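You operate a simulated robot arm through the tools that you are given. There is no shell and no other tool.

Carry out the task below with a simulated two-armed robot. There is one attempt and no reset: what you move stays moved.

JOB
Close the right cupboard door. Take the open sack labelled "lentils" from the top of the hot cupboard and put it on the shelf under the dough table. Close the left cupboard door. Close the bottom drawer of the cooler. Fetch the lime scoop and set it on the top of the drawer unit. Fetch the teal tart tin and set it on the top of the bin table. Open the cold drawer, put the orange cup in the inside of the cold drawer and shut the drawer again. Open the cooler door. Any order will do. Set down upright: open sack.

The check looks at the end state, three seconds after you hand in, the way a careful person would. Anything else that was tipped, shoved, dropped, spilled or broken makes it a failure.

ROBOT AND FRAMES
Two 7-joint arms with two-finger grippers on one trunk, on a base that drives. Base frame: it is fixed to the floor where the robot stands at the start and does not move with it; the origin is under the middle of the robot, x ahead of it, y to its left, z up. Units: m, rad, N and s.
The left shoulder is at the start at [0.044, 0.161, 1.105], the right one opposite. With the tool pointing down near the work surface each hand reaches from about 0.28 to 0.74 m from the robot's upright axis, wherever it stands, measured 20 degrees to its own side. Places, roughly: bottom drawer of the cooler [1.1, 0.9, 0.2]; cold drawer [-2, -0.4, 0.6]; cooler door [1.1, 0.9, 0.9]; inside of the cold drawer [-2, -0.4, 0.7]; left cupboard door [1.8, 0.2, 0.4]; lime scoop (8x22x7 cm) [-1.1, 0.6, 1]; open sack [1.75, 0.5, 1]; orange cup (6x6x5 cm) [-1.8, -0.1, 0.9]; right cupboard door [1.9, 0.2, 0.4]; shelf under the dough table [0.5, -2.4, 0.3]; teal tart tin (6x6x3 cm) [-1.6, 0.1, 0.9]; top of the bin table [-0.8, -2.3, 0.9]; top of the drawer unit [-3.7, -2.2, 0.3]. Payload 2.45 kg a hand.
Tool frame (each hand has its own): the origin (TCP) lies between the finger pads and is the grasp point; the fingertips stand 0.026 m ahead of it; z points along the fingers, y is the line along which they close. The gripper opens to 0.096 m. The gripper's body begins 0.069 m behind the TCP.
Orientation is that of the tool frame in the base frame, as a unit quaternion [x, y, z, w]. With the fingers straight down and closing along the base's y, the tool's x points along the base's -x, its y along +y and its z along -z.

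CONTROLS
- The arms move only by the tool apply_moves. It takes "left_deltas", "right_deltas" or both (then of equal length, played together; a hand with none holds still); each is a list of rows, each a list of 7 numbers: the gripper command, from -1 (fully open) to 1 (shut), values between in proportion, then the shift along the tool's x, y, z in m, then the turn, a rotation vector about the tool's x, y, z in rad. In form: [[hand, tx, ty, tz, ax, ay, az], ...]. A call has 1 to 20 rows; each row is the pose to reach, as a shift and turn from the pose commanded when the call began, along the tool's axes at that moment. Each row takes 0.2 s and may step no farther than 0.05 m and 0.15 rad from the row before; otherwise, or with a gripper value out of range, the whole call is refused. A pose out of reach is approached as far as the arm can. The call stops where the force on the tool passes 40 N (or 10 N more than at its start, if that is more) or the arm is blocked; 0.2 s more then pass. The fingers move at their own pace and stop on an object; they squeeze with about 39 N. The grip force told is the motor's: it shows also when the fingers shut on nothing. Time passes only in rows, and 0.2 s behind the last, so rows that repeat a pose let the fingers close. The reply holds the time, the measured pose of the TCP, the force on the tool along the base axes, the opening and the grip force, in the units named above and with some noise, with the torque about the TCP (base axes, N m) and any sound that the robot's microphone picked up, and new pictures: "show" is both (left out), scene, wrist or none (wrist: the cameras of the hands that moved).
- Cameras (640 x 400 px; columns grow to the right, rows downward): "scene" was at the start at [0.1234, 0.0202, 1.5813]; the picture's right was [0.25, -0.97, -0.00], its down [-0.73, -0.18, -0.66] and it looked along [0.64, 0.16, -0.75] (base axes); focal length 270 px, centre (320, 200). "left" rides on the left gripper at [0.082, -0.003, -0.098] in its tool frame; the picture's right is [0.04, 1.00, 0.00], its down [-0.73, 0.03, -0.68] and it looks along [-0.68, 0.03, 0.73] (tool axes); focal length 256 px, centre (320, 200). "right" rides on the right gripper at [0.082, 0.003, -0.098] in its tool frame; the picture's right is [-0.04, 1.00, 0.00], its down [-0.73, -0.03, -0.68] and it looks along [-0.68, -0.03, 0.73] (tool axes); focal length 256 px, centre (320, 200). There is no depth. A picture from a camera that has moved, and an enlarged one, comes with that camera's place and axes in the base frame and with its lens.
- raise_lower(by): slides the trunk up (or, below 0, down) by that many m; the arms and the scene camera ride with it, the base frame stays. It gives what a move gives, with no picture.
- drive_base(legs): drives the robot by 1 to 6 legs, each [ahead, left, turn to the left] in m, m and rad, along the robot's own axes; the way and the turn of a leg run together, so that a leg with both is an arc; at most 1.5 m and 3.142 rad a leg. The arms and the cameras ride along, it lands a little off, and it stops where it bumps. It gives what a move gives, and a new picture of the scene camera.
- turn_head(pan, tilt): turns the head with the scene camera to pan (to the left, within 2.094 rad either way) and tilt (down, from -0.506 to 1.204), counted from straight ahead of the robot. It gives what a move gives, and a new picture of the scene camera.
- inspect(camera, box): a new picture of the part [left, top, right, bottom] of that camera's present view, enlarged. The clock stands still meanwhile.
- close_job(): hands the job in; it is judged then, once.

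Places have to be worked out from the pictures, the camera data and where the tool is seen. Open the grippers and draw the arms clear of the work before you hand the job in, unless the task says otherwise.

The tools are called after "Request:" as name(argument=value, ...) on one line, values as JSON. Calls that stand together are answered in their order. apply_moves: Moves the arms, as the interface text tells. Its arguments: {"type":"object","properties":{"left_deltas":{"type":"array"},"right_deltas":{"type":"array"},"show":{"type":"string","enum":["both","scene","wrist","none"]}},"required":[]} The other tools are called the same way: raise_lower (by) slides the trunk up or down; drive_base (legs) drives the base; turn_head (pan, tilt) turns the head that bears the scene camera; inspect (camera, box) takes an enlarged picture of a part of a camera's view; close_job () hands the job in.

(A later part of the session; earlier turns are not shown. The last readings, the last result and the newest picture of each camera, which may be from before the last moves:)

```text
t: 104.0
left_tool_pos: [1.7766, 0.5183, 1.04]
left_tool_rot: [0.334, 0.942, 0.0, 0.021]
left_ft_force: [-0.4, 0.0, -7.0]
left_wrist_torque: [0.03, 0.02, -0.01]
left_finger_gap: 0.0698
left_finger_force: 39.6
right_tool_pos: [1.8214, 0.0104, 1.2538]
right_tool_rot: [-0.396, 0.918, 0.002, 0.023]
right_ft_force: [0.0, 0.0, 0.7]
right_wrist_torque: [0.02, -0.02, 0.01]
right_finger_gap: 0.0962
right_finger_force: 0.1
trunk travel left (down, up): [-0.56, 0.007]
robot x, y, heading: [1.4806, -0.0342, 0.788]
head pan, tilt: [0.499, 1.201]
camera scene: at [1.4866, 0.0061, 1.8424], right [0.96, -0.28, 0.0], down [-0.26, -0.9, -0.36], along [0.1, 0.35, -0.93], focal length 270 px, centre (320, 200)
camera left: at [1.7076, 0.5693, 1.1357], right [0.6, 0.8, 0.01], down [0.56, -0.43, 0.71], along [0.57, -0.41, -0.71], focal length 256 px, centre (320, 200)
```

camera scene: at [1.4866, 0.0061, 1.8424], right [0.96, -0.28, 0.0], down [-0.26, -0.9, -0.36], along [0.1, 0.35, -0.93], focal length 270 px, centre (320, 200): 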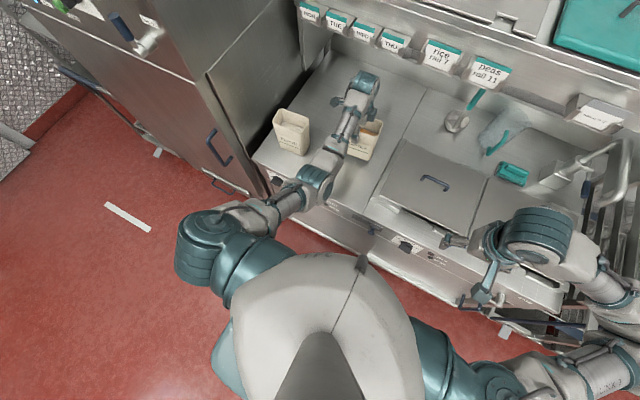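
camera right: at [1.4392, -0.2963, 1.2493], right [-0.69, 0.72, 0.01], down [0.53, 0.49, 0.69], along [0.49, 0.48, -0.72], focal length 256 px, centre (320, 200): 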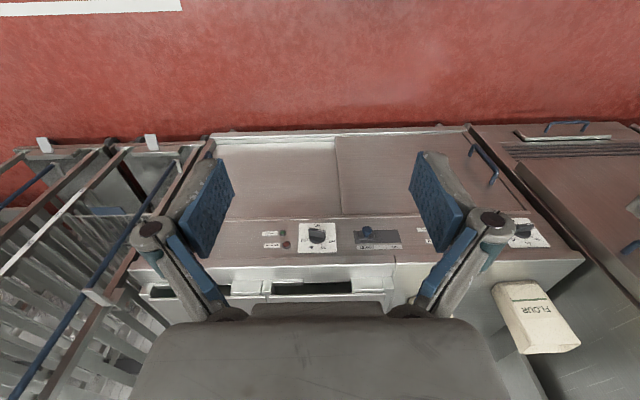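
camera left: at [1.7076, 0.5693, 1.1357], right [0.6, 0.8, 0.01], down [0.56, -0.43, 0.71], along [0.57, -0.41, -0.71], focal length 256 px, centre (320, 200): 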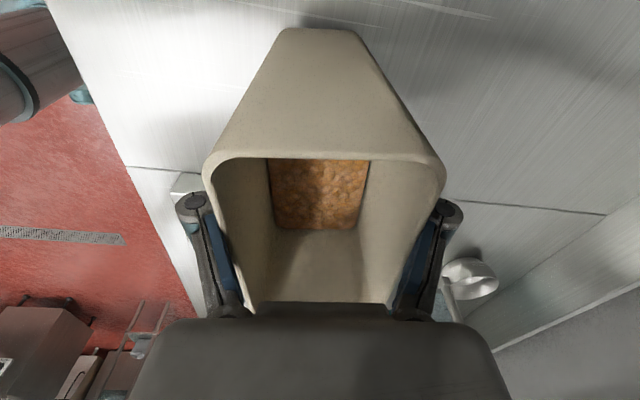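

The sack is held (7 N weight, gap 70 mm). I lift it 5 cm more and then back the base straight away from the counter.

Request:
apply_moves(left_deltas=[[1, 0, 0, -0.012, 0, 0, 0], [1, 0, 0, -0.025, 0, 0, 0], [1, 0, 0, -0.038, 0, 0, 0], [1, 0, 0, -0.05, 0, 0, 0]], show="wrist")

Request:
drive_base(legs=[[-0.25, 0, 0], [-0.3, 0, 0]])

```text
t: 105.0
left_tool_pos: [1.7733, 0.5173, 1.0884]
left_tool_rot: [0.331, 0.943, 0.001, 0.021]
left_ft_force: [-0.5, 0.0, -5.9]
left_wrist_torque: [0.09, 0.09, -0.01]
left_finger_gap: 0.0693
left_finger_force: 38.9
right_tool_pos: [1.8205, 0.01, 1.2541]
right_tool_rot: [-0.395, 0.918, 0.001, 0.023]
right_ft_force: [0.5, 0.2, 1.2]
right_wrist_torque: [0.03, -0.02, -0.04]
right_finger_gap: 0.0958
right_finger_force: 0.0
trunk travel left (down, up): [-0.56, 0.007]
robot x, y, heading: [1.4775, -0.0369, 0.788]
head pan, tilt: [0.499, 1.201]
camera left: at [1.7046, 0.5691, 1.1854], right [0.59, 0.8, 0.01], down [0.56, -0.43, 0.71], along [0.57, -0.41, -0.71], focal length 256 px, centre (320, 200)
```

left: 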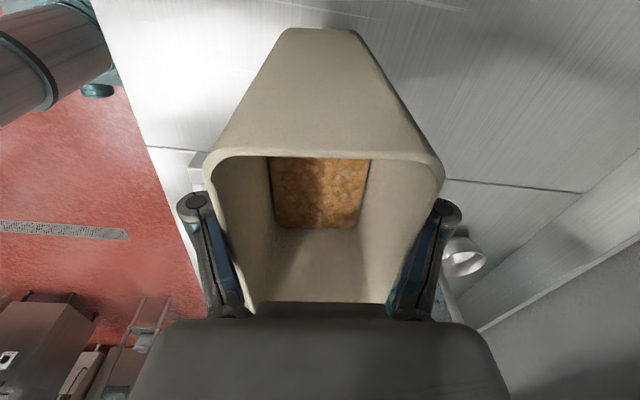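

```text
t: 108.5
left_tool_pos: [1.3842, 0.1297, 1.0897]
left_tool_rot: [0.329, 0.944, 0.0, 0.021]
left_ft_force: [-0.5, 0.0, -5.2]
left_wrist_torque: [0.09, 0.08, -0.01]
left_finger_gap: 0.0689
left_finger_force: 38.8
right_tool_pos: [1.435, -0.3771, 1.2539]
right_tool_rot: [-0.4, 0.916, 0.001, 0.021]
right_ft_force: [-0.1, 0.4, 0.4]
right_wrist_torque: [0.02, -0.02, 0.02]
right_finger_gap: 0.0961
right_finger_force: 0.1
trunk travel left (down, up): [-0.56, 0.007]
robot x, y, heading: [1.0906, -0.4329, 0.794]
head pan, tilt: [0.499, 1.201]
camera scene: at [1.1014, -0.3828, 1.8423], right [0.96, -0.27, 0.0], down [-0.26, -0.9, -0.36], along [0.09, 0.34, -0.93], focal length 270 px, centre (320, 200)
```

scene: 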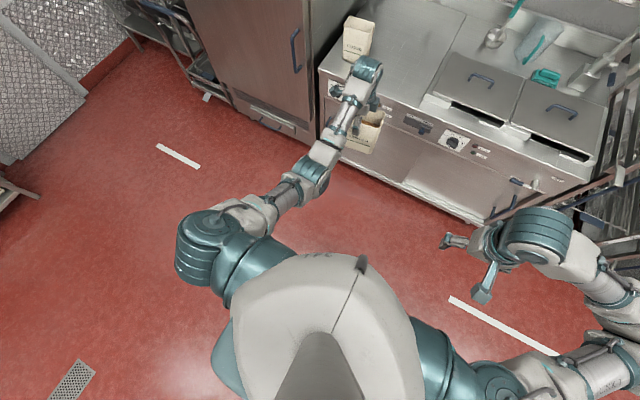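

The sack rides well. I lower the trunk to a steadier height, turn right to face along the wall, and look toward the dough table.

Request:
raise_lower(by=-0.27)

Request:
drive_base(legs=[[0, 0, -0.785], [0, 0, -0.785]])

Request:
turn_head(pan=-0.3, tilt=0.35)

Request:
turn_head(pan=-1.2, tilt=0.4)

```text
t: 111.2
left_tool_pos: [1.3808, 0.1255, 0.8214]
left_tool_rot: [0.328, 0.944, 0.003, 0.022]
left_ft_force: [-1.0, -0.9, -5.9]
left_wrist_torque: [0.06, 0.08, 0.03]
left_finger_gap: 0.0691
left_finger_force: 39.1
right_tool_pos: [1.435, -0.378, 0.9642]
right_tool_rot: [-0.396, 0.918, -0.014, -0.017]
right_ft_force: [0.3, 1.3, 0.1]
right_wrist_torque: [0.01, 0.03, -0.02]
right_finger_gap: 0.0961
right_finger_force: 0.0
trunk travel left (down, up): [-0.29, 0.277]
robot x, y, heading: [1.0901, -0.4334, 0.797]
head pan, tilt: [0.499, 1.201]
```

```text
t: 115.7
left_tool_pos: [1.6518, -0.7143, 0.8208]
left_tool_rot: [0.897, 0.441, -0.013, 0.018]
left_ft_force: [0.2, 0.2, -6.3]
left_wrist_torque: [0.13, -0.08, 0.03]
left_finger_gap: 0.0689
left_finger_force: 38.6
right_tool_pos: [1.1488, -0.7739, 0.963]
right_tool_rot: [0.365, 0.931, 0.002, -0.021]
right_ft_force: [-0.1, -0.1, -0.6]
right_wrist_torque: [0.02, 0.01, -0.01]
right_finger_gap: 0.0961
right_finger_force: 0.0
trunk travel left (down, up): [-0.29, 0.277]
robot x, y, heading: [1.0913, -0.4298, -0.757]
head pan, tilt: [0.499, 1.201]
camera scene: at [1.1743, -0.4739, 1.5723], right [-0.26, -0.96, 0.0], down [-0.9, 0.25, -0.36], along [0.35, -0.09, -0.93], focal length 270 px, centre (320, 200)
```

scene: 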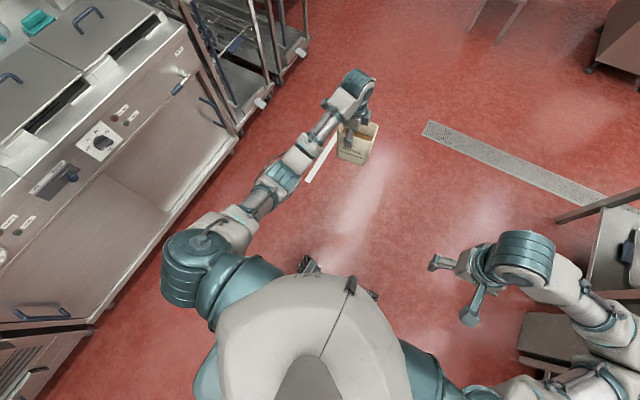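

```text
t: 116.9
left_tool_pos: [1.6491, -0.7132, 0.8241]
left_tool_rot: [0.898, 0.44, -0.012, 0.018]
left_ft_force: [-0.3, -1.0, -6.1]
left_wrist_torque: [0.09, -0.07, -0.01]
left_finger_gap: 0.069
left_finger_force: 39.1
right_tool_pos: [1.1492, -0.7731, 0.9641]
right_tool_rot: [0.369, 0.929, 0.003, -0.022]
right_ft_force: [-0.6, 0.4, -0.4]
right_wrist_torque: [-0.02, -0.01, 0.01]
right_finger_gap: 0.0959
right_finger_force: 0.1
trunk travel left (down, up): [-0.29, 0.277]
robot x, y, heading: [1.0902, -0.4313, -0.765]
head pan, tilt: [-0.3, 0.351]
camera scene: at [1.1655, -0.5412, 1.6394], right [-0.87, -0.49, 0.0], down [-0.17, 0.3, -0.94], along [0.45, -0.82, -0.35], focal length 270 px, centre (320, 200)
```

scene: 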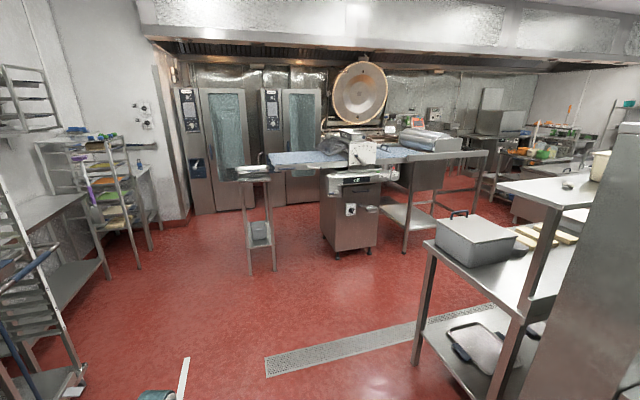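

```text
t: 118.1
left_tool_pos: [1.6502, -0.7118, 0.8245]
left_tool_rot: [0.898, 0.44, -0.012, 0.018]
left_ft_force: [0.3, 0.6, -5.1]
left_wrist_torque: [0.07, -0.06, -0.02]
left_finger_gap: 0.0688
left_finger_force: 39.2
right_tool_pos: [1.1483, -0.7745, 0.9646]
right_tool_rot: [0.369, 0.929, 0.002, -0.022]
right_ft_force: [0.5, -1.0, 0.3]
right_wrist_torque: [0.0, -0.02, 0.0]
right_finger_gap: 0.0958
right_finger_force: 0.1
trunk travel left (down, up): [-0.29, 0.277]
robot x, y, heading: [1.0917, -0.4289, -0.765]
head pan, tilt: [-1.201, 0.4]
camera scene: at [1.0847, -0.5453, 1.6351], right [-0.92, 0.38, 0.0], down [0.15, 0.36, -0.92], along [-0.35, -0.85, -0.39], focal length 270 px, centre (320, 200)
```

scene: 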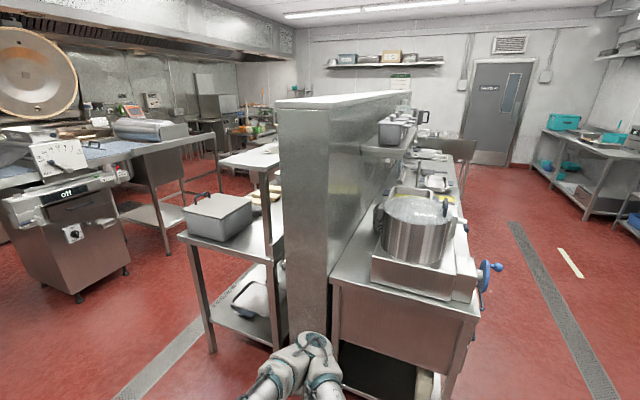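

The dough table stands on the far side of the divider (u≈1.85–2.35, from w≈−0.5 onward); its front faces the aisle at u>2.4. I first draw the sack closer to the body for the drive.

Request:
apply_moves(left_deltas=[[1, 0, -0.03, 0.015, 0, 0, 0], [1, 0, -0.06, 0.03, 0, 0, 0], [1, 0, -0.09, 0.045, 0, 0, 0], [1, 0, -0.12, 0.06, 0, 0, 0], [1, 0, -0.15, 0.075, 0, 0, 0], [1, 0, -0.18, 0.09, 0, 0, 0]], right_deltas=[[-1, 0, 0, 0.03, 0, 0, 0], [-1, 0, 0, 0.06, 0, 0, 0], [-1, 0, 0, 0.09, 0, 0, 0], [-1, 0, 0, 0.12, 0, 0, 0], [-1, 0, 0, 0.15, 0, 0, 0], [-1, 0, 0, 0.18, 0, 0, 0]], show="none")

Request:
drive_base(legs=[[1.2, 0, 0], [0, 0, -1.57], [0, 0, -1.57]])

Request:
turn_head(pan=0.6, tilt=0.5)

```text
t: 119.5
left_tool_pos: [1.5059, -0.6037, 0.7309]
left_tool_rot: [0.898, 0.44, -0.014, 0.019]
left_ft_force: [-1.1, 0.0, -5.8]
left_wrist_torque: [0.08, -0.03, 0.02]
left_finger_gap: 0.0687
left_finger_force: 39.0
right_tool_pos: [1.1398, -0.7706, 0.7848]
right_tool_rot: [0.365, 0.931, 0.001, -0.019]
right_ft_force: [-0.5, 0.0, -0.5]
right_wrist_torque: [-0.01, -0.02, 0.0]
right_finger_gap: 0.0961
right_finger_force: 0.1
right hand out of reach, approached as far as the arm can: row 1, 2, 3, 4
trunk travel left (down, up): [-0.29, 0.277]
robot x, y, heading: [1.0928, -0.432, -0.759]
head pan, tilt: [-1.201, 0.4]
```

```text
t: 133.2
left_tool_pos: [1.5378, -1.0715, 0.7307]
left_tool_rot: [-0.425, 0.905, 0.018, 0.012]
left_ft_force: [0.1, -0.9, -6.3]
left_wrist_torque: [-0.06, 0.05, 0.0]
left_finger_gap: 0.069
left_finger_force: 39.1
right_tool_pos: [1.9115, -0.9186, 0.7852]
right_tool_rot: [0.925, -0.381, 0.02, 0.003]
right_ft_force: [0.0, 0.7, 0.2]
right_wrist_torque: [0.05, -0.03, -0.01]
right_finger_gap: 0.0961
right_finger_force: 0.0
trunk travel left (down, up): [-0.29, 0.277]
robot x, y, heading: [1.947, -1.2623, 2.337]
head pan, tilt: [-1.201, 0.4]
camera scene: at [1.9582, -1.1455, 1.6353], right [0.91, -0.42, 0.0], down [-0.16, -0.36, -0.92], along [0.39, 0.84, -0.39], focal length 270 px, centre (320, 200)
```

scene: 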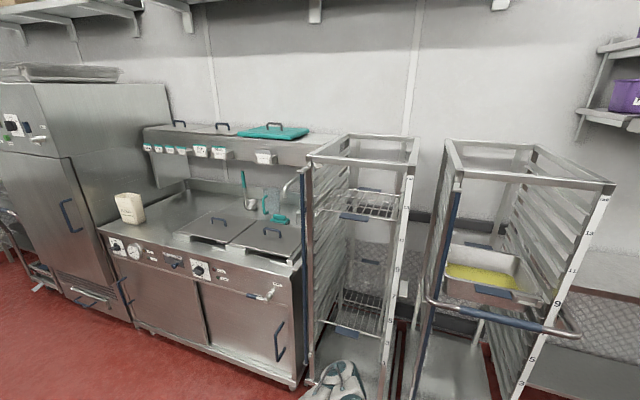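

```text
t: 135.0
left_tool_pos: [1.5395, -1.073, 0.7326]
left_tool_rot: [-0.423, 0.906, 0.019, 0.012]
left_ft_force: [-0.5, 1.2, -6.5]
left_wrist_torque: [-0.05, 0.07, 0.02]
left_finger_gap: 0.0688
left_finger_force: 39.4
right_tool_pos: [1.9126, -0.92, 0.7847]
right_tool_rot: [0.925, -0.381, 0.02, 0.002]
right_ft_force: [-0.5, -0.4, -0.2]
right_wrist_torque: [0.0, -0.01, -0.02]
right_finger_gap: 0.0963
right_finger_force: 0.1
trunk travel left (down, up): [-0.29, 0.277]
robot x, y, heading: [1.9477, -1.26, 2.343]
head pan, tilt: [0.6, 0.499]
camera scene: at [1.8304, -1.2116, 1.626], right [0.2, 0.98, 0.0], down [0.47, -0.1, -0.88], along [-0.86, 0.17, -0.48], focal length 270 px, centre (320, 200)
```

scene: 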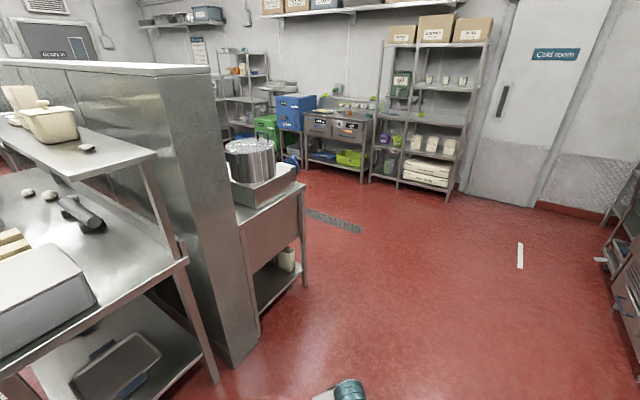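

The dough table's front edge is to my left. I back up along +u to clear it and then slide left (toward −w) in front of its shelf.

Request:
drive_base(legs=[[-0.66, 0, 0.013], [0, 0.6, 0], [0, 0.6, 0]])

Request:
turn_head(pan=0.0, tilt=0.75)

```text
t: 144.7
left_tool_pos: [1.1277, -2.3773, 0.7332]
left_tool_rot: [-0.417, 0.908, 0.02, 0.013]
left_ft_force: [-0.1, -0.2, -6.2]
left_wrist_torque: [-0.08, 0.03, -0.04]
left_finger_gap: 0.0688
left_finger_force: 38.8
right_tool_pos: [1.5024, -2.2282, 0.7856]
right_tool_rot: [0.922, -0.387, 0.019, 0.002]
right_ft_force: [-0.6, -0.3, -0.8]
right_wrist_torque: [0.0, 0.01, 0.0]
right_finger_gap: 0.0959
right_finger_force: 0.1
trunk travel left (down, up): [-0.29, 0.277]
robot x, y, heading: [1.5332, -2.5678, 2.324]
head pan, tilt: [0.6, 0.499]
camera scene: at [1.4172, -2.5186, 1.626], right [0.21, 0.98, 0.0], down [0.47, -0.1, -0.88], along [-0.86, 0.18, -0.48], focal length 270 px, centre (320, 200)
```

scene: 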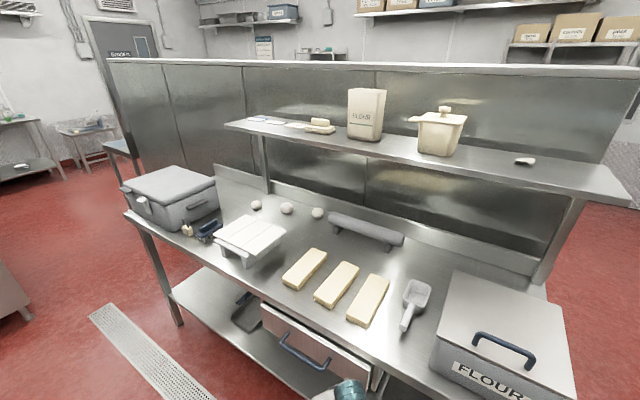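

```text
t: 145.7
left_tool_pos: [1.1296, -2.3777, 0.7333]
left_tool_rot: [-0.417, 0.908, 0.02, 0.012]
left_ft_force: [0.0, 0.3, -6.5]
left_wrist_torque: [-0.07, 0.07, 0.01]
left_finger_gap: 0.0689
left_finger_force: 39.3
right_tool_pos: [1.5044, -2.2299, 0.7885]
right_tool_rot: [0.922, -0.387, 0.019, 0.001]
right_ft_force: [-0.3, -0.4, 0.2]
right_wrist_torque: [0.01, 0.02, 0.01]
right_finger_gap: 0.096
right_finger_force: 0.1
trunk travel left (down, up): [-0.29, 0.277]
robot x, y, heading: [1.536, -2.5671, 2.325]
head pan, tilt: [0.0, 0.75]
camera scene: at [1.4491, -2.4778, 1.604], right [0.73, 0.69, 0.0], down [0.47, -0.5, -0.73], along [-0.5, 0.53, -0.68], focal length 270 px, centre (320, 200)
```

scene: 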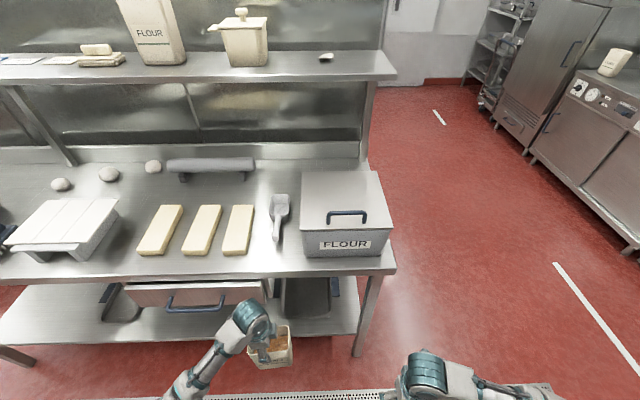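

I stand in front of the dough table; its shelf (z≈0.3) holds trays, with a drawer hanging in the middle. I straighten the heading, lower the trunk, and look at the shelf more closely.

Request:
drive_base(legs=[[-0.05, 0, 0.03]])

Request:
raise_lower(by=-0.23)

Request:
turn_head(pan=0.0, tilt=0.9)

Request:
inspect(camera="left", box=[0, 0, 640, 400])

Request:
inspect(camera="right", box=[0, 0, 640, 400])

```text
t: 146.6
left_tool_pos: [1.1594, -2.4265, 0.7332]
left_tool_rot: [-0.431, 0.902, 0.021, 0.012]
left_ft_force: [0.2, -0.3, -5.6]
left_wrist_torque: [-0.05, 0.09, 0.01]
left_finger_gap: 0.0689
left_finger_force: 39.1
right_tool_pos: [1.5296, -2.2679, 0.787]
right_tool_rot: [0.927, -0.374, 0.016, -0.001]
right_ft_force: [0.4, -0.5, 0.4]
right_wrist_torque: [0.0, -0.01, -0.03]
right_finger_gap: 0.0962
right_finger_force: 0.2
trunk travel left (down, up): [-0.29, 0.277]
robot x, y, heading: [1.5652, -2.6035, 2.355]
head pan, tilt: [0.0, 0.75]
camera scene: at [1.4819, -2.5158, 1.604], right [0.71, 0.71, 0.0], down [0.48, -0.48, -0.73], along [-0.52, 0.52, -0.68], focal length 270 px, centre (320, 200)
```

scene: 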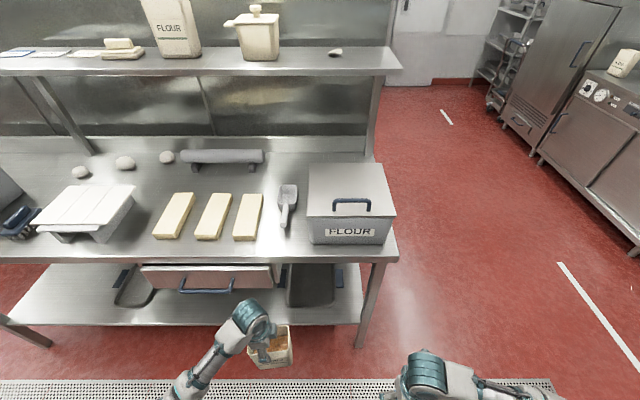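

```text
t: 149.0
left_tool_pos: [1.1618, -2.4272, 0.5046]
left_tool_rot: [-0.43, 0.903, 0.023, 0.012]
left_ft_force: [0.0, 0.3, -6.2]
left_wrist_torque: [-0.05, 0.06, 0.01]
left_finger_gap: 0.0692
left_finger_force: 38.9
right_tool_pos: [1.5714, -2.3116, 0.4946]
right_tool_rot: [0.91, -0.367, 0.179, 0.069]
right_ft_force: [0.6, 0.0, 0.4]
right_wrist_torque: [0.03, 0.01, 0.01]
right_finger_gap: 0.0958
right_finger_force: 0.0
trunk travel left (down, up): [-0.06, 0.507]
robot x, y, heading: [1.5685, -2.6051, 2.355]
head pan, tilt: [0.0, 0.75]
```

```text
t: 149.7
left_tool_pos: [1.1598, -2.4271, 0.5052]
left_tool_rot: [-0.43, 0.902, 0.022, 0.011]
left_ft_force: [0.5, -0.2, -6.6]
left_wrist_torque: [-0.07, 0.05, 0.0]
left_finger_gap: 0.069
left_finger_force: 39.2
right_tool_pos: [1.5706, -2.3098, 0.4925]
right_tool_rot: [0.911, -0.366, 0.179, 0.068]
right_ft_force: [-0.6, -0.5, -0.3]
right_wrist_torque: [0.02, -0.04, 0.01]
right_finger_gap: 0.0959
right_finger_force: 0.1
trunk travel left (down, up): [-0.06, 0.507]
robot x, y, heading: [1.567, -2.611, 2.36]
head pan, tilt: [0.0, 0.901]
camera scene: at [1.3269, -2.3618, 1.327], right [0.71, 0.71, 0.0], down [0.56, -0.56, -0.62], along [-0.44, 0.44, -0.79], focal length 270 px, centre (320, 200)
```

scene: 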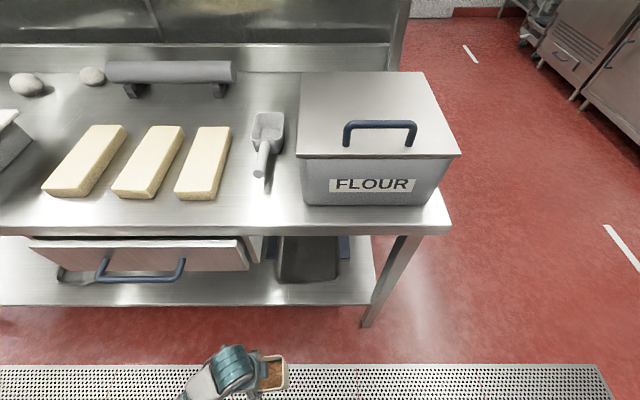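

```text
1.00 times, centred on (320, 200) of left (not enlarged: the box is as wide or as high as the picture)
camera zoom: at [1.1111, -2.4959, 0.5997], right [-0.8, 0.6, 0.03], down [0.44, 0.55, 0.71], along [0.41, 0.58, -0.71], focal length 256 px, centre (320, 200)
```

zoom: 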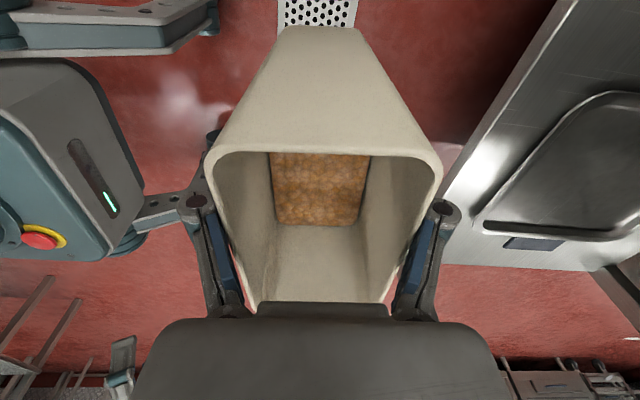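

```text
1.00 times, centred on (320, 200) of right (not enlarged: the box is as wide or as high as the picture)
camera zoom: at [1.5973, -2.3407, 0.6155], right [-0.72, -0.7, -0.02], down [-0.66, 0.67, 0.35], along [-0.23, 0.27, -0.94], focal length 256 px, centre (320, 200)
```

zoom: 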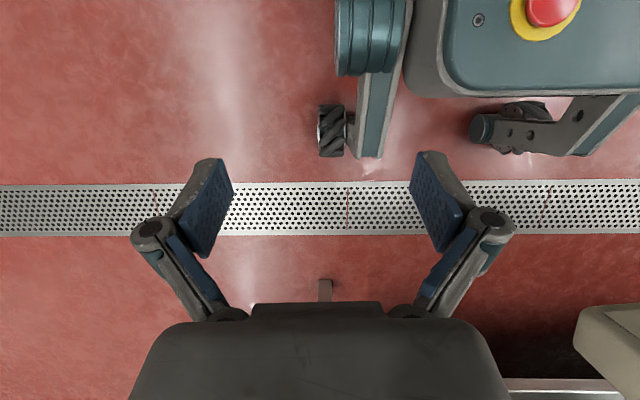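

A tray lies at w≈−0.9…−0.64 and a drawer hangs at w≈−1.4…−0.86; the left end of the shelf (w≈−2.2…−1.87) looked free with no drawer above. I slide left 1.1 m and look there.

Request:
drive_base(legs=[[0, 1.1, 0]])

Request:
inspect(camera="scene", box=[120, 180, 440, 380])

```text
t: 155.4
left_tool_pos: [0.3891, -3.2177, 0.5041]
left_tool_rot: [-0.438, 0.899, 0.022, 0.01]
left_ft_force: [1.0, 1.2, -6.9]
left_wrist_torque: [-0.08, 0.05, 0.01]
left_finger_gap: 0.0691
left_finger_force: 39.4
right_tool_pos: [0.7965, -3.0919, 0.4934]
right_tool_rot: [0.914, -0.357, 0.179, 0.068]
right_ft_force: [-0.7, 0.2, -0.3]
right_wrist_torque: [-0.02, -0.01, 0.02]
right_finger_gap: 0.0961
right_finger_force: 0.1
trunk travel left (down, up): [-0.06, 0.507]
robot x, y, heading: [0.7965, -3.3877, 2.373]
head pan, tilt: [0.0, 0.901]
camera scene: at [0.5554, -3.1477, 1.3269], right [0.69, 0.72, 0.0], down [0.57, -0.55, -0.62], along [-0.45, 0.43, -0.79], focal length 270 px, centre (320, 200)
```

scene: 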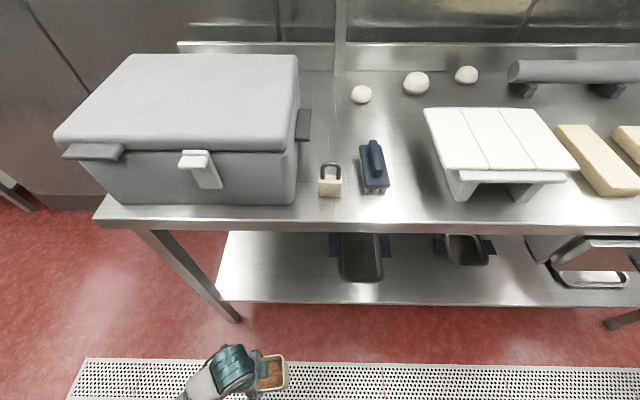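

```text
2.00 times, centred on (280, 280) of scene
camera zoom: at [0.5554, -3.1477, 1.3269], right [0.69, 0.72, 0.0], down [0.57, -0.55, -0.62], along [-0.45, 0.43, -0.79], focal length 540 px, centre (400, 40)
```

zoom: 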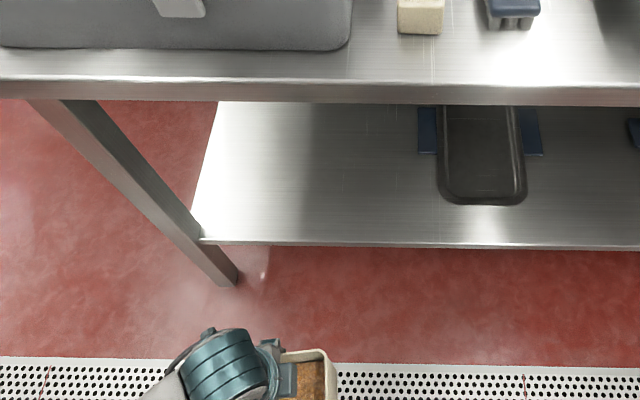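

The left end of the shelf is free from w≈−2.21 to −1.82 (front edge u≈2.29). I drive 0.26 m closer; the sack's bottom should be near z≈0.38, above the shelf at ≈0.30.

Request:
drive_base(legs=[[0.26, 0, -0.017]])

Request:
turn_head(pan=0.35, tilt=1.1)

Request:
inspect(camera="left", box=[0, 0, 640, 400])

```text
t: 157.2
left_tool_pos: [0.2067, -3.0299, 0.5062]
left_tool_rot: [-0.431, 0.902, 0.024, 0.012]
left_ft_force: [-0.3, -0.1, -7.0]
left_wrist_torque: [-0.1, 0.04, -0.01]
left_finger_gap: 0.069
left_finger_force: 39.1
right_tool_pos: [0.618, -2.914, 0.4946]
right_tool_rot: [0.91, -0.367, 0.178, 0.069]
right_ft_force: [-1.1, -0.2, -0.9]
right_wrist_torque: [0.01, -0.05, -0.02]
right_finger_gap: 0.0958
right_finger_force: 0.1
trunk travel left (down, up): [-0.06, 0.507]
robot x, y, heading: [0.6118, -3.2071, 2.355]
head pan, tilt: [0.0, 0.901]
camera scene: at [0.3714, -2.9633, 1.3267], right [0.71, 0.71, 0.0], down [0.56, -0.56, -0.62], along [-0.44, 0.44, -0.79], focal length 270 px, centre (320, 200)
```

scene: 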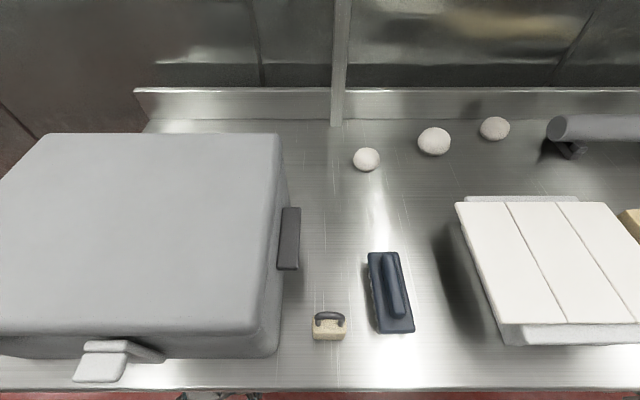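

```text
t: 158.1
left_tool_pos: [0.2092, -3.0302, 0.5071]
left_tool_rot: [-0.431, 0.902, 0.026, 0.011]
left_ft_force: [0.2, 1.0, -6.6]
left_wrist_torque: [-0.07, 0.06, 0.03]
left_finger_gap: 0.0689
left_finger_force: 39.0
right_tool_pos: [0.6205, -2.9147, 0.496]
right_tool_rot: [0.911, -0.367, 0.175, 0.067]
right_ft_force: [-0.3, -1.0, -0.2]
right_wrist_torque: [0.03, -0.03, 0.04]
right_finger_gap: 0.096
right_finger_force: 0.0
trunk travel left (down, up): [-0.06, 0.507]
robot x, y, heading: [0.6171, -3.2079, 2.357]
head pan, tilt: [0.351, 1.1]
camera scene: at [0.3687, -2.9902, 1.3132], right [0.42, 0.91, 0.0], down [0.81, -0.38, -0.45], along [-0.41, 0.19, -0.89], focal length 270 px, centre (320, 200)
```

scene: 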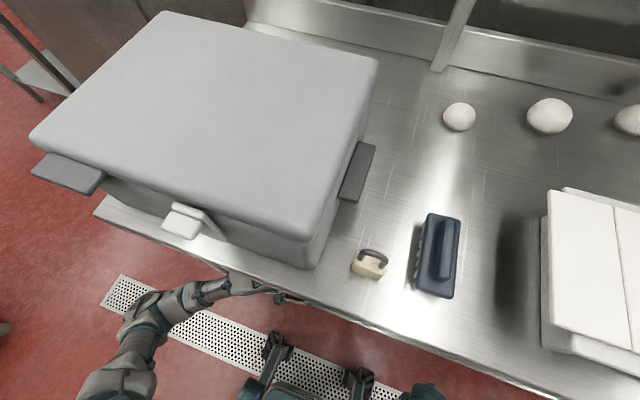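

```text
1.00 times, centred on (320, 200) of left (not enlarged: the box is as wide or as high as the picture)
camera zoom: at [0.16, -3.1008, 0.6031], right [-0.8, 0.6, 0.04], down [0.44, 0.55, 0.71], along [0.4, 0.58, -0.7], focal length 256 px, centre (320, 200)
```

zoom: 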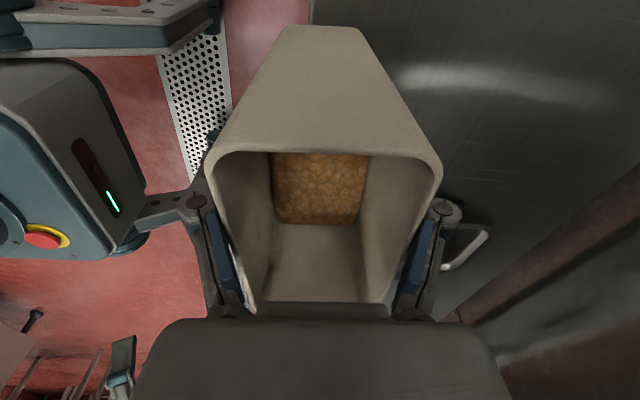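

The arm passes under the table edge well. I move the sack 9 cm further in, then lower it slowly toward the shelf.

Request:
apply_moves(left_deltas=[[1, -0.003, 0.028, 0.005, 0, 0, 0], [1, -0.006, 0.058, 0.012, 0, 0, 0], [1, -0.0095, 0.0895, 0.02, 0, 0, 0], [1, -0.0095, 0.0895, 0.035, 0, 0, 0], [1, -0.0095, 0.0895, 0.05, 0, 0, 0]])

```text
t: 159.3
left_tool_pos: [0.1446, -2.9658, 0.4608]
left_tool_rot: [-0.429, 0.903, 0.025, 0.01]
left_ft_force: [-0.1, -0.5, -6.1]
left_wrist_torque: [-0.07, 0.04, 0.01]
left_finger_gap: 0.069
left_finger_force: 38.8
right_tool_pos: [0.6199, -2.9149, 0.4946]
right_tool_rot: [0.911, -0.366, 0.176, 0.066]
right_ft_force: [-0.6, -1.1, 0.4]
right_wrist_torque: [0.02, -0.03, -0.02]
right_finger_gap: 0.0959
right_finger_force: 0.1
trunk travel left (down, up): [-0.06, 0.507]
robot x, y, heading: [0.6127, -3.2052, 2.355]
head pan, tilt: [0.351, 1.1]
camera scene: at [0.3681, -2.9896, 1.3129], right [0.42, 0.91, 0.0], down [0.81, -0.38, -0.45], along [-0.41, 0.19, -0.89], focal length 270 px, centre (320, 200)
camera left: at [0.0958, -3.0353, 0.5553], right [-0.8, 0.6, 0.04], down [0.44, 0.55, 0.71], along [0.4, 0.58, -0.7], focal length 256 px, centre (320, 200)
```

scene: 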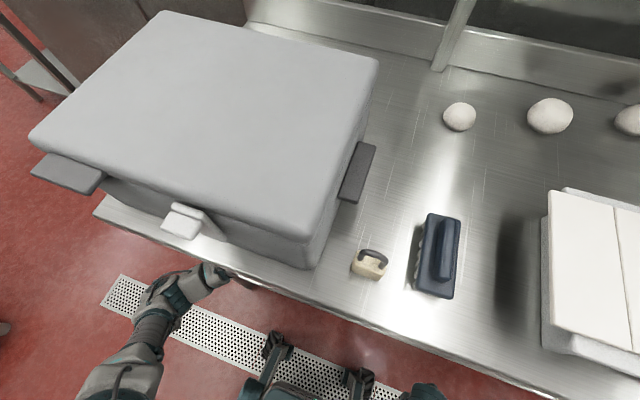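
left: 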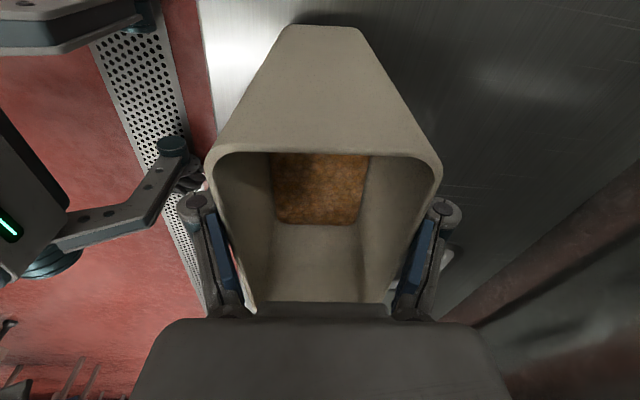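

The sack is well inside the shelf edge. I lower further in small steps until the weight goes off the gripper.

Request:
apply_moves(left_deltas=[[1, 0, 0, 0.008, 0, 0, 0], [1, 0, 0, 0.016, 0, 0, 0], [1, 0, 0, 0.022, 0, 0, 0], [1, 0, 0, 0.028, 0, 0, 0]], show="none")

```text
t: 160.3
left_tool_pos: [0.1449, -2.9618, 0.4349]
left_tool_rot: [-0.43, 0.902, 0.026, 0.011]
left_ft_force: [1.2, -1.7, 2.8]
left_wrist_torque: [-0.87, 0.02, 0.09]
left_finger_gap: 0.0691
left_finger_force: 38.7
right_tool_pos: [0.6205, -2.915, 0.4962]
right_tool_rot: [0.912, -0.366, 0.175, 0.067]
right_ft_force: [-0.2, -0.4, -1.0]
right_wrist_torque: [0.02, 0.0, 0.01]
right_finger_gap: 0.096
right_finger_force: 0.1
trunk travel left (down, up): [-0.06, 0.507]
robot x, y, heading: [0.6128, -3.2077, 2.353]
head pan, tilt: [0.351, 1.1]
```

The shelf takes the weight (force changed from −6 to +3 N) at z≈0.435. I open the fingers and then rise straight up until the fingertips clear the rim.

Request:
apply_moves(left_deltas=[[0.3, 0, 0, 0, 0, 0, 0], [-0.3, 0, 0, 0, 0, 0, 0], [-1, 0, 0, 0, 0, 0, 0], [-1, 0, 0, 0, 0, 0, 0], [-1, 0, 0, 0, 0, 0, 0]], show="wrist")

```text
t: 161.5
left_tool_pos: [0.1435, -2.9626, 0.434]
left_tool_rot: [-0.43, 0.902, 0.026, 0.011]
left_ft_force: [-0.1, 1.4, 0.7]
left_wrist_torque: [0.03, 0.0, 0.04]
left_finger_gap: 0.096
left_finger_force: 0.2
right_tool_pos: [0.6203, -2.9161, 0.4949]
right_tool_rot: [0.911, -0.366, 0.175, 0.067]
right_ft_force: [0.0, 0.6, -0.1]
right_wrist_torque: [0.02, -0.01, 0.04]
right_finger_gap: 0.0961
right_finger_force: 0.1
trunk travel left (down, up): [-0.06, 0.507]
robot x, y, heading: [0.6158, -3.2062, 2.359]
head pan, tilt: [0.351, 1.1]
camera left: at [0.096, -3.0325, 0.5289], right [-0.8, 0.6, 0.04], down [0.44, 0.55, 0.71], along [0.4, 0.58, -0.7], focal length 256 px, centre (320, 200)
```

left: 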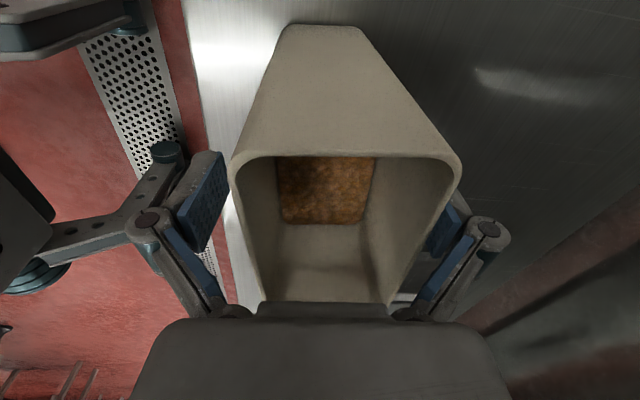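

The sack stands free but sits about 9 mm toward the back finger; I centre the hand on it by +8 mm along y and then rise.

Request:
apply_moves(left_deltas=[[-1, 0, 0.004, 0, 0, 0, 0], [-1, 0, 0.009, 0, 0, 0, 0], [-1, 0, 0.009, -0.015, 0, 0, 0], [-1, 0, 0.009, -0.035, 0, 0, 0], [-1, 0, 0.009, -0.055, 0, 0, 0], [-1, 0, 0.009, -0.075, 0, 0, 0], [-1, 0, 0.009, -0.09, 0, 0, 0]], show="wrist")

```text
t: 163.1
left_tool_pos: [0.139, -2.9625, 0.5266]
left_tool_rot: [-0.43, 0.902, 0.025, 0.011]
left_ft_force: [0.1, -0.7, -0.1]
left_wrist_torque: [0.01, 0.0, -0.02]
left_finger_gap: 0.096
left_finger_force: 0.0
right_tool_pos: [0.6201, -2.9142, 0.4951]
right_tool_rot: [0.911, -0.366, 0.176, 0.068]
right_ft_force: [-0.2, -0.1, 0.2]
right_wrist_torque: [0.04, 0.03, -0.03]
right_finger_gap: 0.0959
right_finger_force: 0.1
trunk travel left (down, up): [-0.06, 0.507]
robot x, y, heading: [0.6149, -3.2065, 2.357]
head pan, tilt: [0.351, 1.1]
camera left: at [0.0902, -3.032, 0.6209], right [-0.8, 0.6, 0.04], down [0.44, 0.55, 0.71], along [0.4, 0.58, -0.7], focal length 256 px, centre (320, 200)
```

left: 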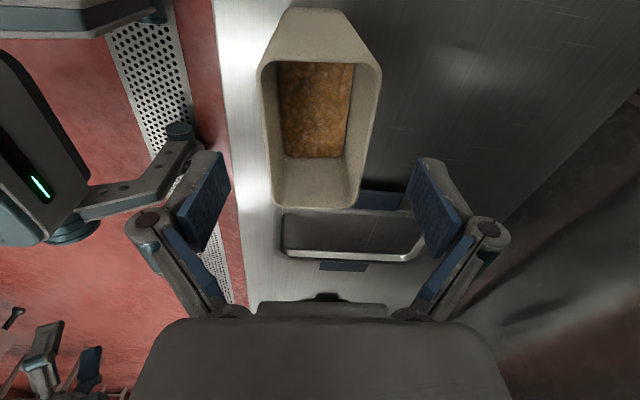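

The sack stands upright on the shelf and the fingertips (z≈0.50) clear its rim (≈0.46). I draw the hand back out and reverse the base.

Request:
apply_moves(left_deltas=[[-1, 0.004, -0.04, -0.004, 0, 0, 0], [-1, 0.008, -0.08, -0.008, 0, 0, 0], [-1, 0.012, -0.12, -0.008, 0, 0, 0], [-1, 0.016, -0.15, -0.008, 0, 0, 0]], show="none")

Request:
drive_base(legs=[[-0.3, 0, 0]])

Request:
turn_head(pan=0.15, tilt=0.9)

Request:
inspect(camera="scene", box=[160, 180, 420, 340])

```text
t: 164.1
left_tool_pos: [0.2457, -3.0708, 0.5271]
left_tool_rot: [-0.431, 0.902, 0.026, 0.011]
left_ft_force: [-0.1, 0.0, 0.4]
left_wrist_torque: [-0.01, 0.02, -0.01]
left_finger_gap: 0.0962
left_finger_force: 0.2
right_tool_pos: [0.6208, -2.915, 0.4955]
right_tool_rot: [0.911, -0.367, 0.175, 0.067]
right_ft_force: [-1.1, 0.0, 1.2]
right_wrist_torque: [0.0, 0.0, -0.04]
right_finger_gap: 0.0957
right_finger_force: 0.2
trunk travel left (down, up): [-0.06, 0.507]
robot x, y, heading: [0.6097, -3.206, 2.358]
head pan, tilt: [0.351, 1.1]
```

```text
t: 166.1
left_tool_pos: [0.4544, -3.2804, 0.5268]
left_tool_rot: [-0.431, 0.902, 0.026, 0.01]
left_ft_force: [-0.4, -0.5, 0.2]
left_wrist_torque: [0.02, 0.03, 0.0]
left_finger_gap: 0.0961
left_finger_force: 0.1
right_tool_pos: [0.8306, -3.1244, 0.4952]
right_tool_rot: [0.911, -0.366, 0.175, 0.067]
right_ft_force: [-0.1, -0.5, 0.1]
right_wrist_torque: [0.01, -0.01, -0.04]
right_finger_gap: 0.0959
right_finger_force: 0.2
trunk travel left (down, up): [-0.06, 0.507]
robot x, y, heading: [0.8242, -3.418, 2.36]
head pan, tilt: [0.351, 1.1]
camera scene: at [0.5804, -3.2022, 1.3137], right [0.42, 0.91, 0.0], down [0.81, -0.38, -0.45], along [-0.41, 0.19, -0.89], focal length 270 px, centre (320, 200)
```

scene: 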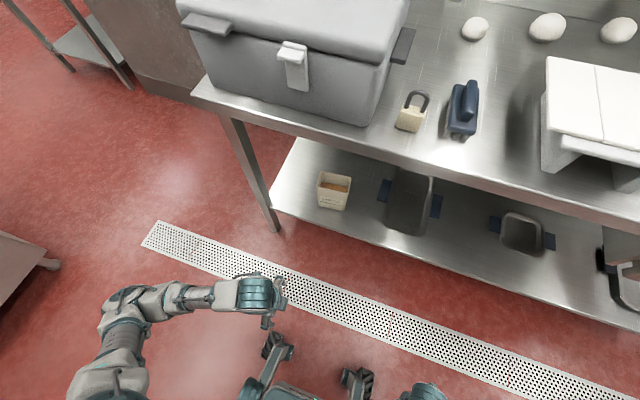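

```text
t: 166.8
left_tool_pos: [0.4571, -3.2822, 0.5284]
left_tool_rot: [-0.43, 0.902, 0.027, 0.01]
left_ft_force: [0.5, 0.6, 0.0]
left_wrist_torque: [0.02, -0.01, -0.02]
left_finger_gap: 0.0961
left_finger_force: 0.1
right_tool_pos: [0.831, -3.1263, 0.4973]
right_tool_rot: [0.912, -0.365, 0.175, 0.066]
right_ft_force: [0.0, -0.1, 0.7]
right_wrist_torque: [-0.02, 0.01, 0.03]
right_finger_gap: 0.0962
right_finger_force: 0.0
trunk travel left (down, up): [-0.06, 0.507]
robot x, y, heading: [0.822, -3.4158, 2.356]
head pan, tilt: [0.15, 0.901]
camera scene: at [0.5763, -3.1834, 1.3272], right [0.59, 0.81, 0.0], down [0.63, -0.47, -0.62], along [-0.5, 0.36, -0.79], focal length 270 px, centre (320, 200)
```

scene: 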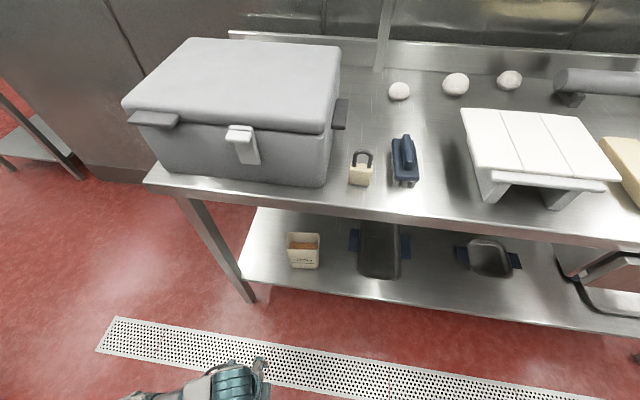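

```text
2.46 times, centred on (290, 260) of scene
camera zoom: at [0.5763, -3.1834, 1.3272], right [0.59, 0.81, 0.0], down [0.63, -0.47, -0.62], along [-0.5, 0.36, -0.79], focal length 664 px, centre (394, 52)
```

zoom: 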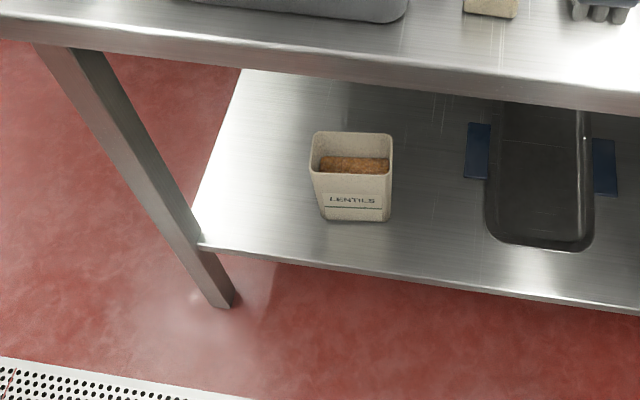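

The lentils sack stands upright on the dough table shelf. Now I raise the trunk, turn the left hand back to its normal orientation, and drive back around the island toward the scoop rack.

Request:
raise_lower(by=0.23)

Request:
apply_moves(left_deltas=[[-1, 0, 0, 0, 0, 0, -0.134], [-1, 0, 0, 0, 0, 0, -0.268], [-1, 0, 0, 0, 0, 0, -0.402], [-1, 0, 0, 0, 0, 0, -0.536], [-1, 0, 0, 0, 0, 0, -0.67], [-1, 0, 0, 0, 0, 0, -0.804], [-1, 0, 0, 0, 0, 0, -0.938], [-1, 0, 0, 0, 0, 0, -1.072], [-1, 0, 0, 0, 0, 0, -1.206], [-1, 0, 0, 0, 0, 0, -1.34], [-1, 0, 0, 0, 0, 0, -1.465]], show="none")

Request:
drive_base(legs=[[0, -1.05, 0], [0, -1.05, 0], [1.5, 0, 0], [1.3, 0, 0]])

Request:
turn_head(pan=0.0, tilt=0.35)

```text
t: 169.2
left_tool_pos: [0.4564, -3.2818, 0.758]
left_tool_rot: [-0.431, 0.902, 0.027, 0.011]
left_ft_force: [0.6, -1.1, 0.5]
left_wrist_torque: [-0.02, -0.01, 0.01]
left_finger_gap: 0.0961
left_finger_force: 0.0
right_tool_pos: [0.8317, -3.1267, 0.7263]
right_tool_rot: [0.912, -0.367, 0.174, 0.067]
right_ft_force: [-0.1, 0.0, 0.3]
right_wrist_torque: [-0.02, 0.03, 0.02]
right_finger_gap: 0.0958
right_finger_force: 0.0
trunk travel left (down, up): [-0.29, 0.277]
robot x, y, heading: [0.8263, -3.4177, 2.356]
head pan, tilt: [0.15, 0.901]
```

```text
t: 171.7
left_tool_pos: [0.4575, -3.2818, 0.7576]
left_tool_rot: [0.924, -0.382, -0.014, -0.026]
left_ft_force: [0.0, 0.9, 0.4]
left_wrist_torque: [-0.01, 0.03, -0.01]
left_finger_gap: 0.0959
left_finger_force: 0.0
right_tool_pos: [0.8314, -3.1259, 0.7276]
right_tool_rot: [0.912, -0.366, 0.174, 0.066]
right_ft_force: [0.4, -0.6, 0.2]
right_wrist_torque: [0.01, 0.0, 0.0]
right_finger_gap: 0.096
right_finger_force: 0.1
trunk travel left (down, up): [-0.29, 0.277]
robot x, y, heading: [0.8249, -3.4174, 2.355]
head pan, tilt: [0.15, 0.901]
```

```text
t: 195.3
left_tool_pos: [0.0806, 0.2806, 0.7584]
left_tool_rot: [0.915, -0.403, -0.014, -0.026]
left_ft_force: [0.3, -0.2, 1.4]
left_wrist_torque: [0.03, -0.02, 0.01]
left_finger_gap: 0.0962
left_finger_force: 0.1
right_tool_pos: [0.4609, 0.419, 0.7268]
right_tool_rot: [0.904, -0.385, 0.172, 0.07]
right_ft_force: [-0.3, -0.9, 0.3]
right_wrist_torque: [-0.02, 0.01, 0.0]
right_finger_gap: 0.0961
right_finger_force: 0.0
trunk travel left (down, up): [-0.29, 0.277]
robot x, y, heading: [0.4391, 0.13, 2.314]
head pan, tilt: [0.15, 0.901]
camera scene: at [0.3564, 0.208, 1.5923], right [0.63, 0.78, 0.0], down [0.61, -0.49, -0.62], along [-0.48, 0.39, -0.79], focal length 270 px, centre (320, 200)
```

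scene: 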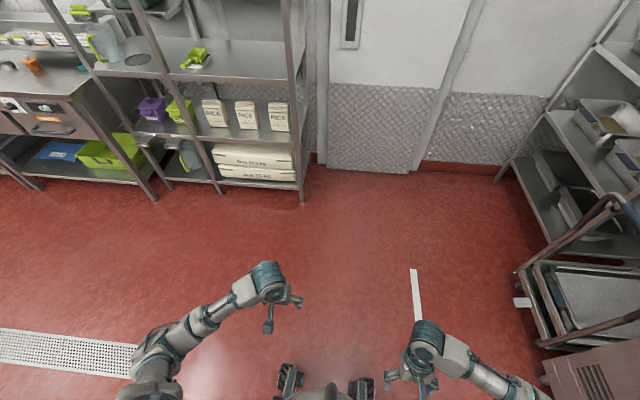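

```text
t: 196.3
left_tool_pos: [0.0811, 0.2787, 0.7595]
left_tool_rot: [0.915, -0.402, -0.014, -0.026]
left_ft_force: [-0.3, -0.6, -0.2]
left_wrist_torque: [0.01, 0.02, 0.0]
left_finger_gap: 0.0959
left_finger_force: 0.1
right_tool_pos: [0.461, 0.4203, 0.7268]
right_tool_rot: [0.904, -0.384, 0.172, 0.069]
right_ft_force: [-0.5, 0.1, -0.5]
right_wrist_torque: [-0.02, 0.04, 0.0]
right_finger_gap: 0.0962
right_finger_force: 0.0
trunk travel left (down, up): [-0.29, 0.277]
robot x, y, heading: [0.4441, 0.1275, 2.31]
head pan, tilt: [0.0, 0.351]
camera scene: at [0.3522, 0.2292, 1.6397], right [0.74, 0.68, 0.0], down [0.23, -0.26, -0.94], along [-0.64, 0.69, -0.35], focal length 270 px, centre (320, 200)
```

scene: 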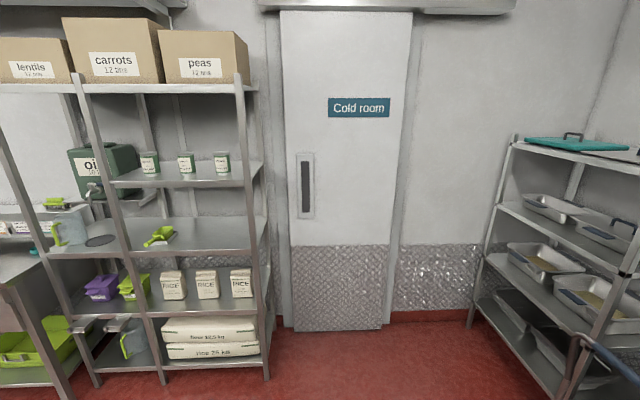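

I face the scoop rack. I enlarge the lime scoop and its surroundings on the third shelf.

Request:
inspect(camera="scene", box=[90, 190, 270, 300])

Request:
inspect(camera="scene", box=[130, 215, 194, 255])

```text
3.56 times, centred on (180, 245) of scene
camera zoom: at [0.3522, 0.2292, 1.6397], right [0.74, 0.68, 0.0], down [0.23, -0.26, -0.94], along [-0.64, 0.69, -0.35], focal length 959 px, centre (818, 40)
```

zoom: 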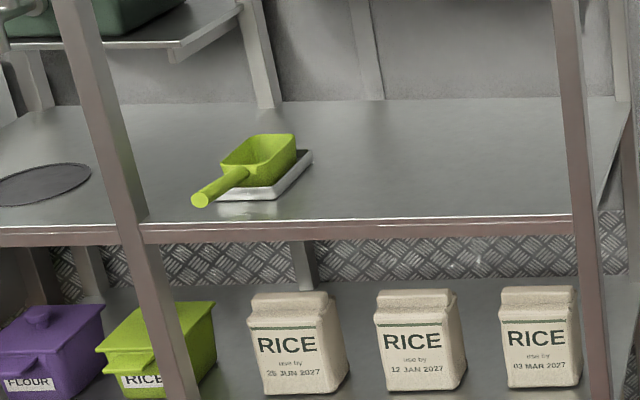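

```text
10.00 times, centred on (162, 235) of scene
camera zoom: at [0.3522, 0.2292, 1.6397], right [0.74, 0.68, 0.0], down [0.23, -0.26, -0.94], along [-0.64, 0.69, -0.35], focal length 2698 px, centre (1900, -150)
```

zoom: 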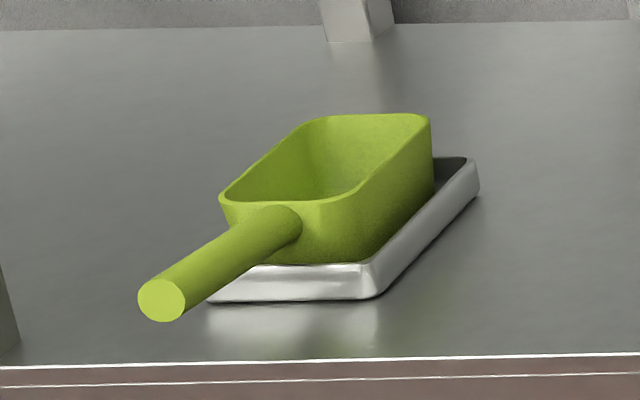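

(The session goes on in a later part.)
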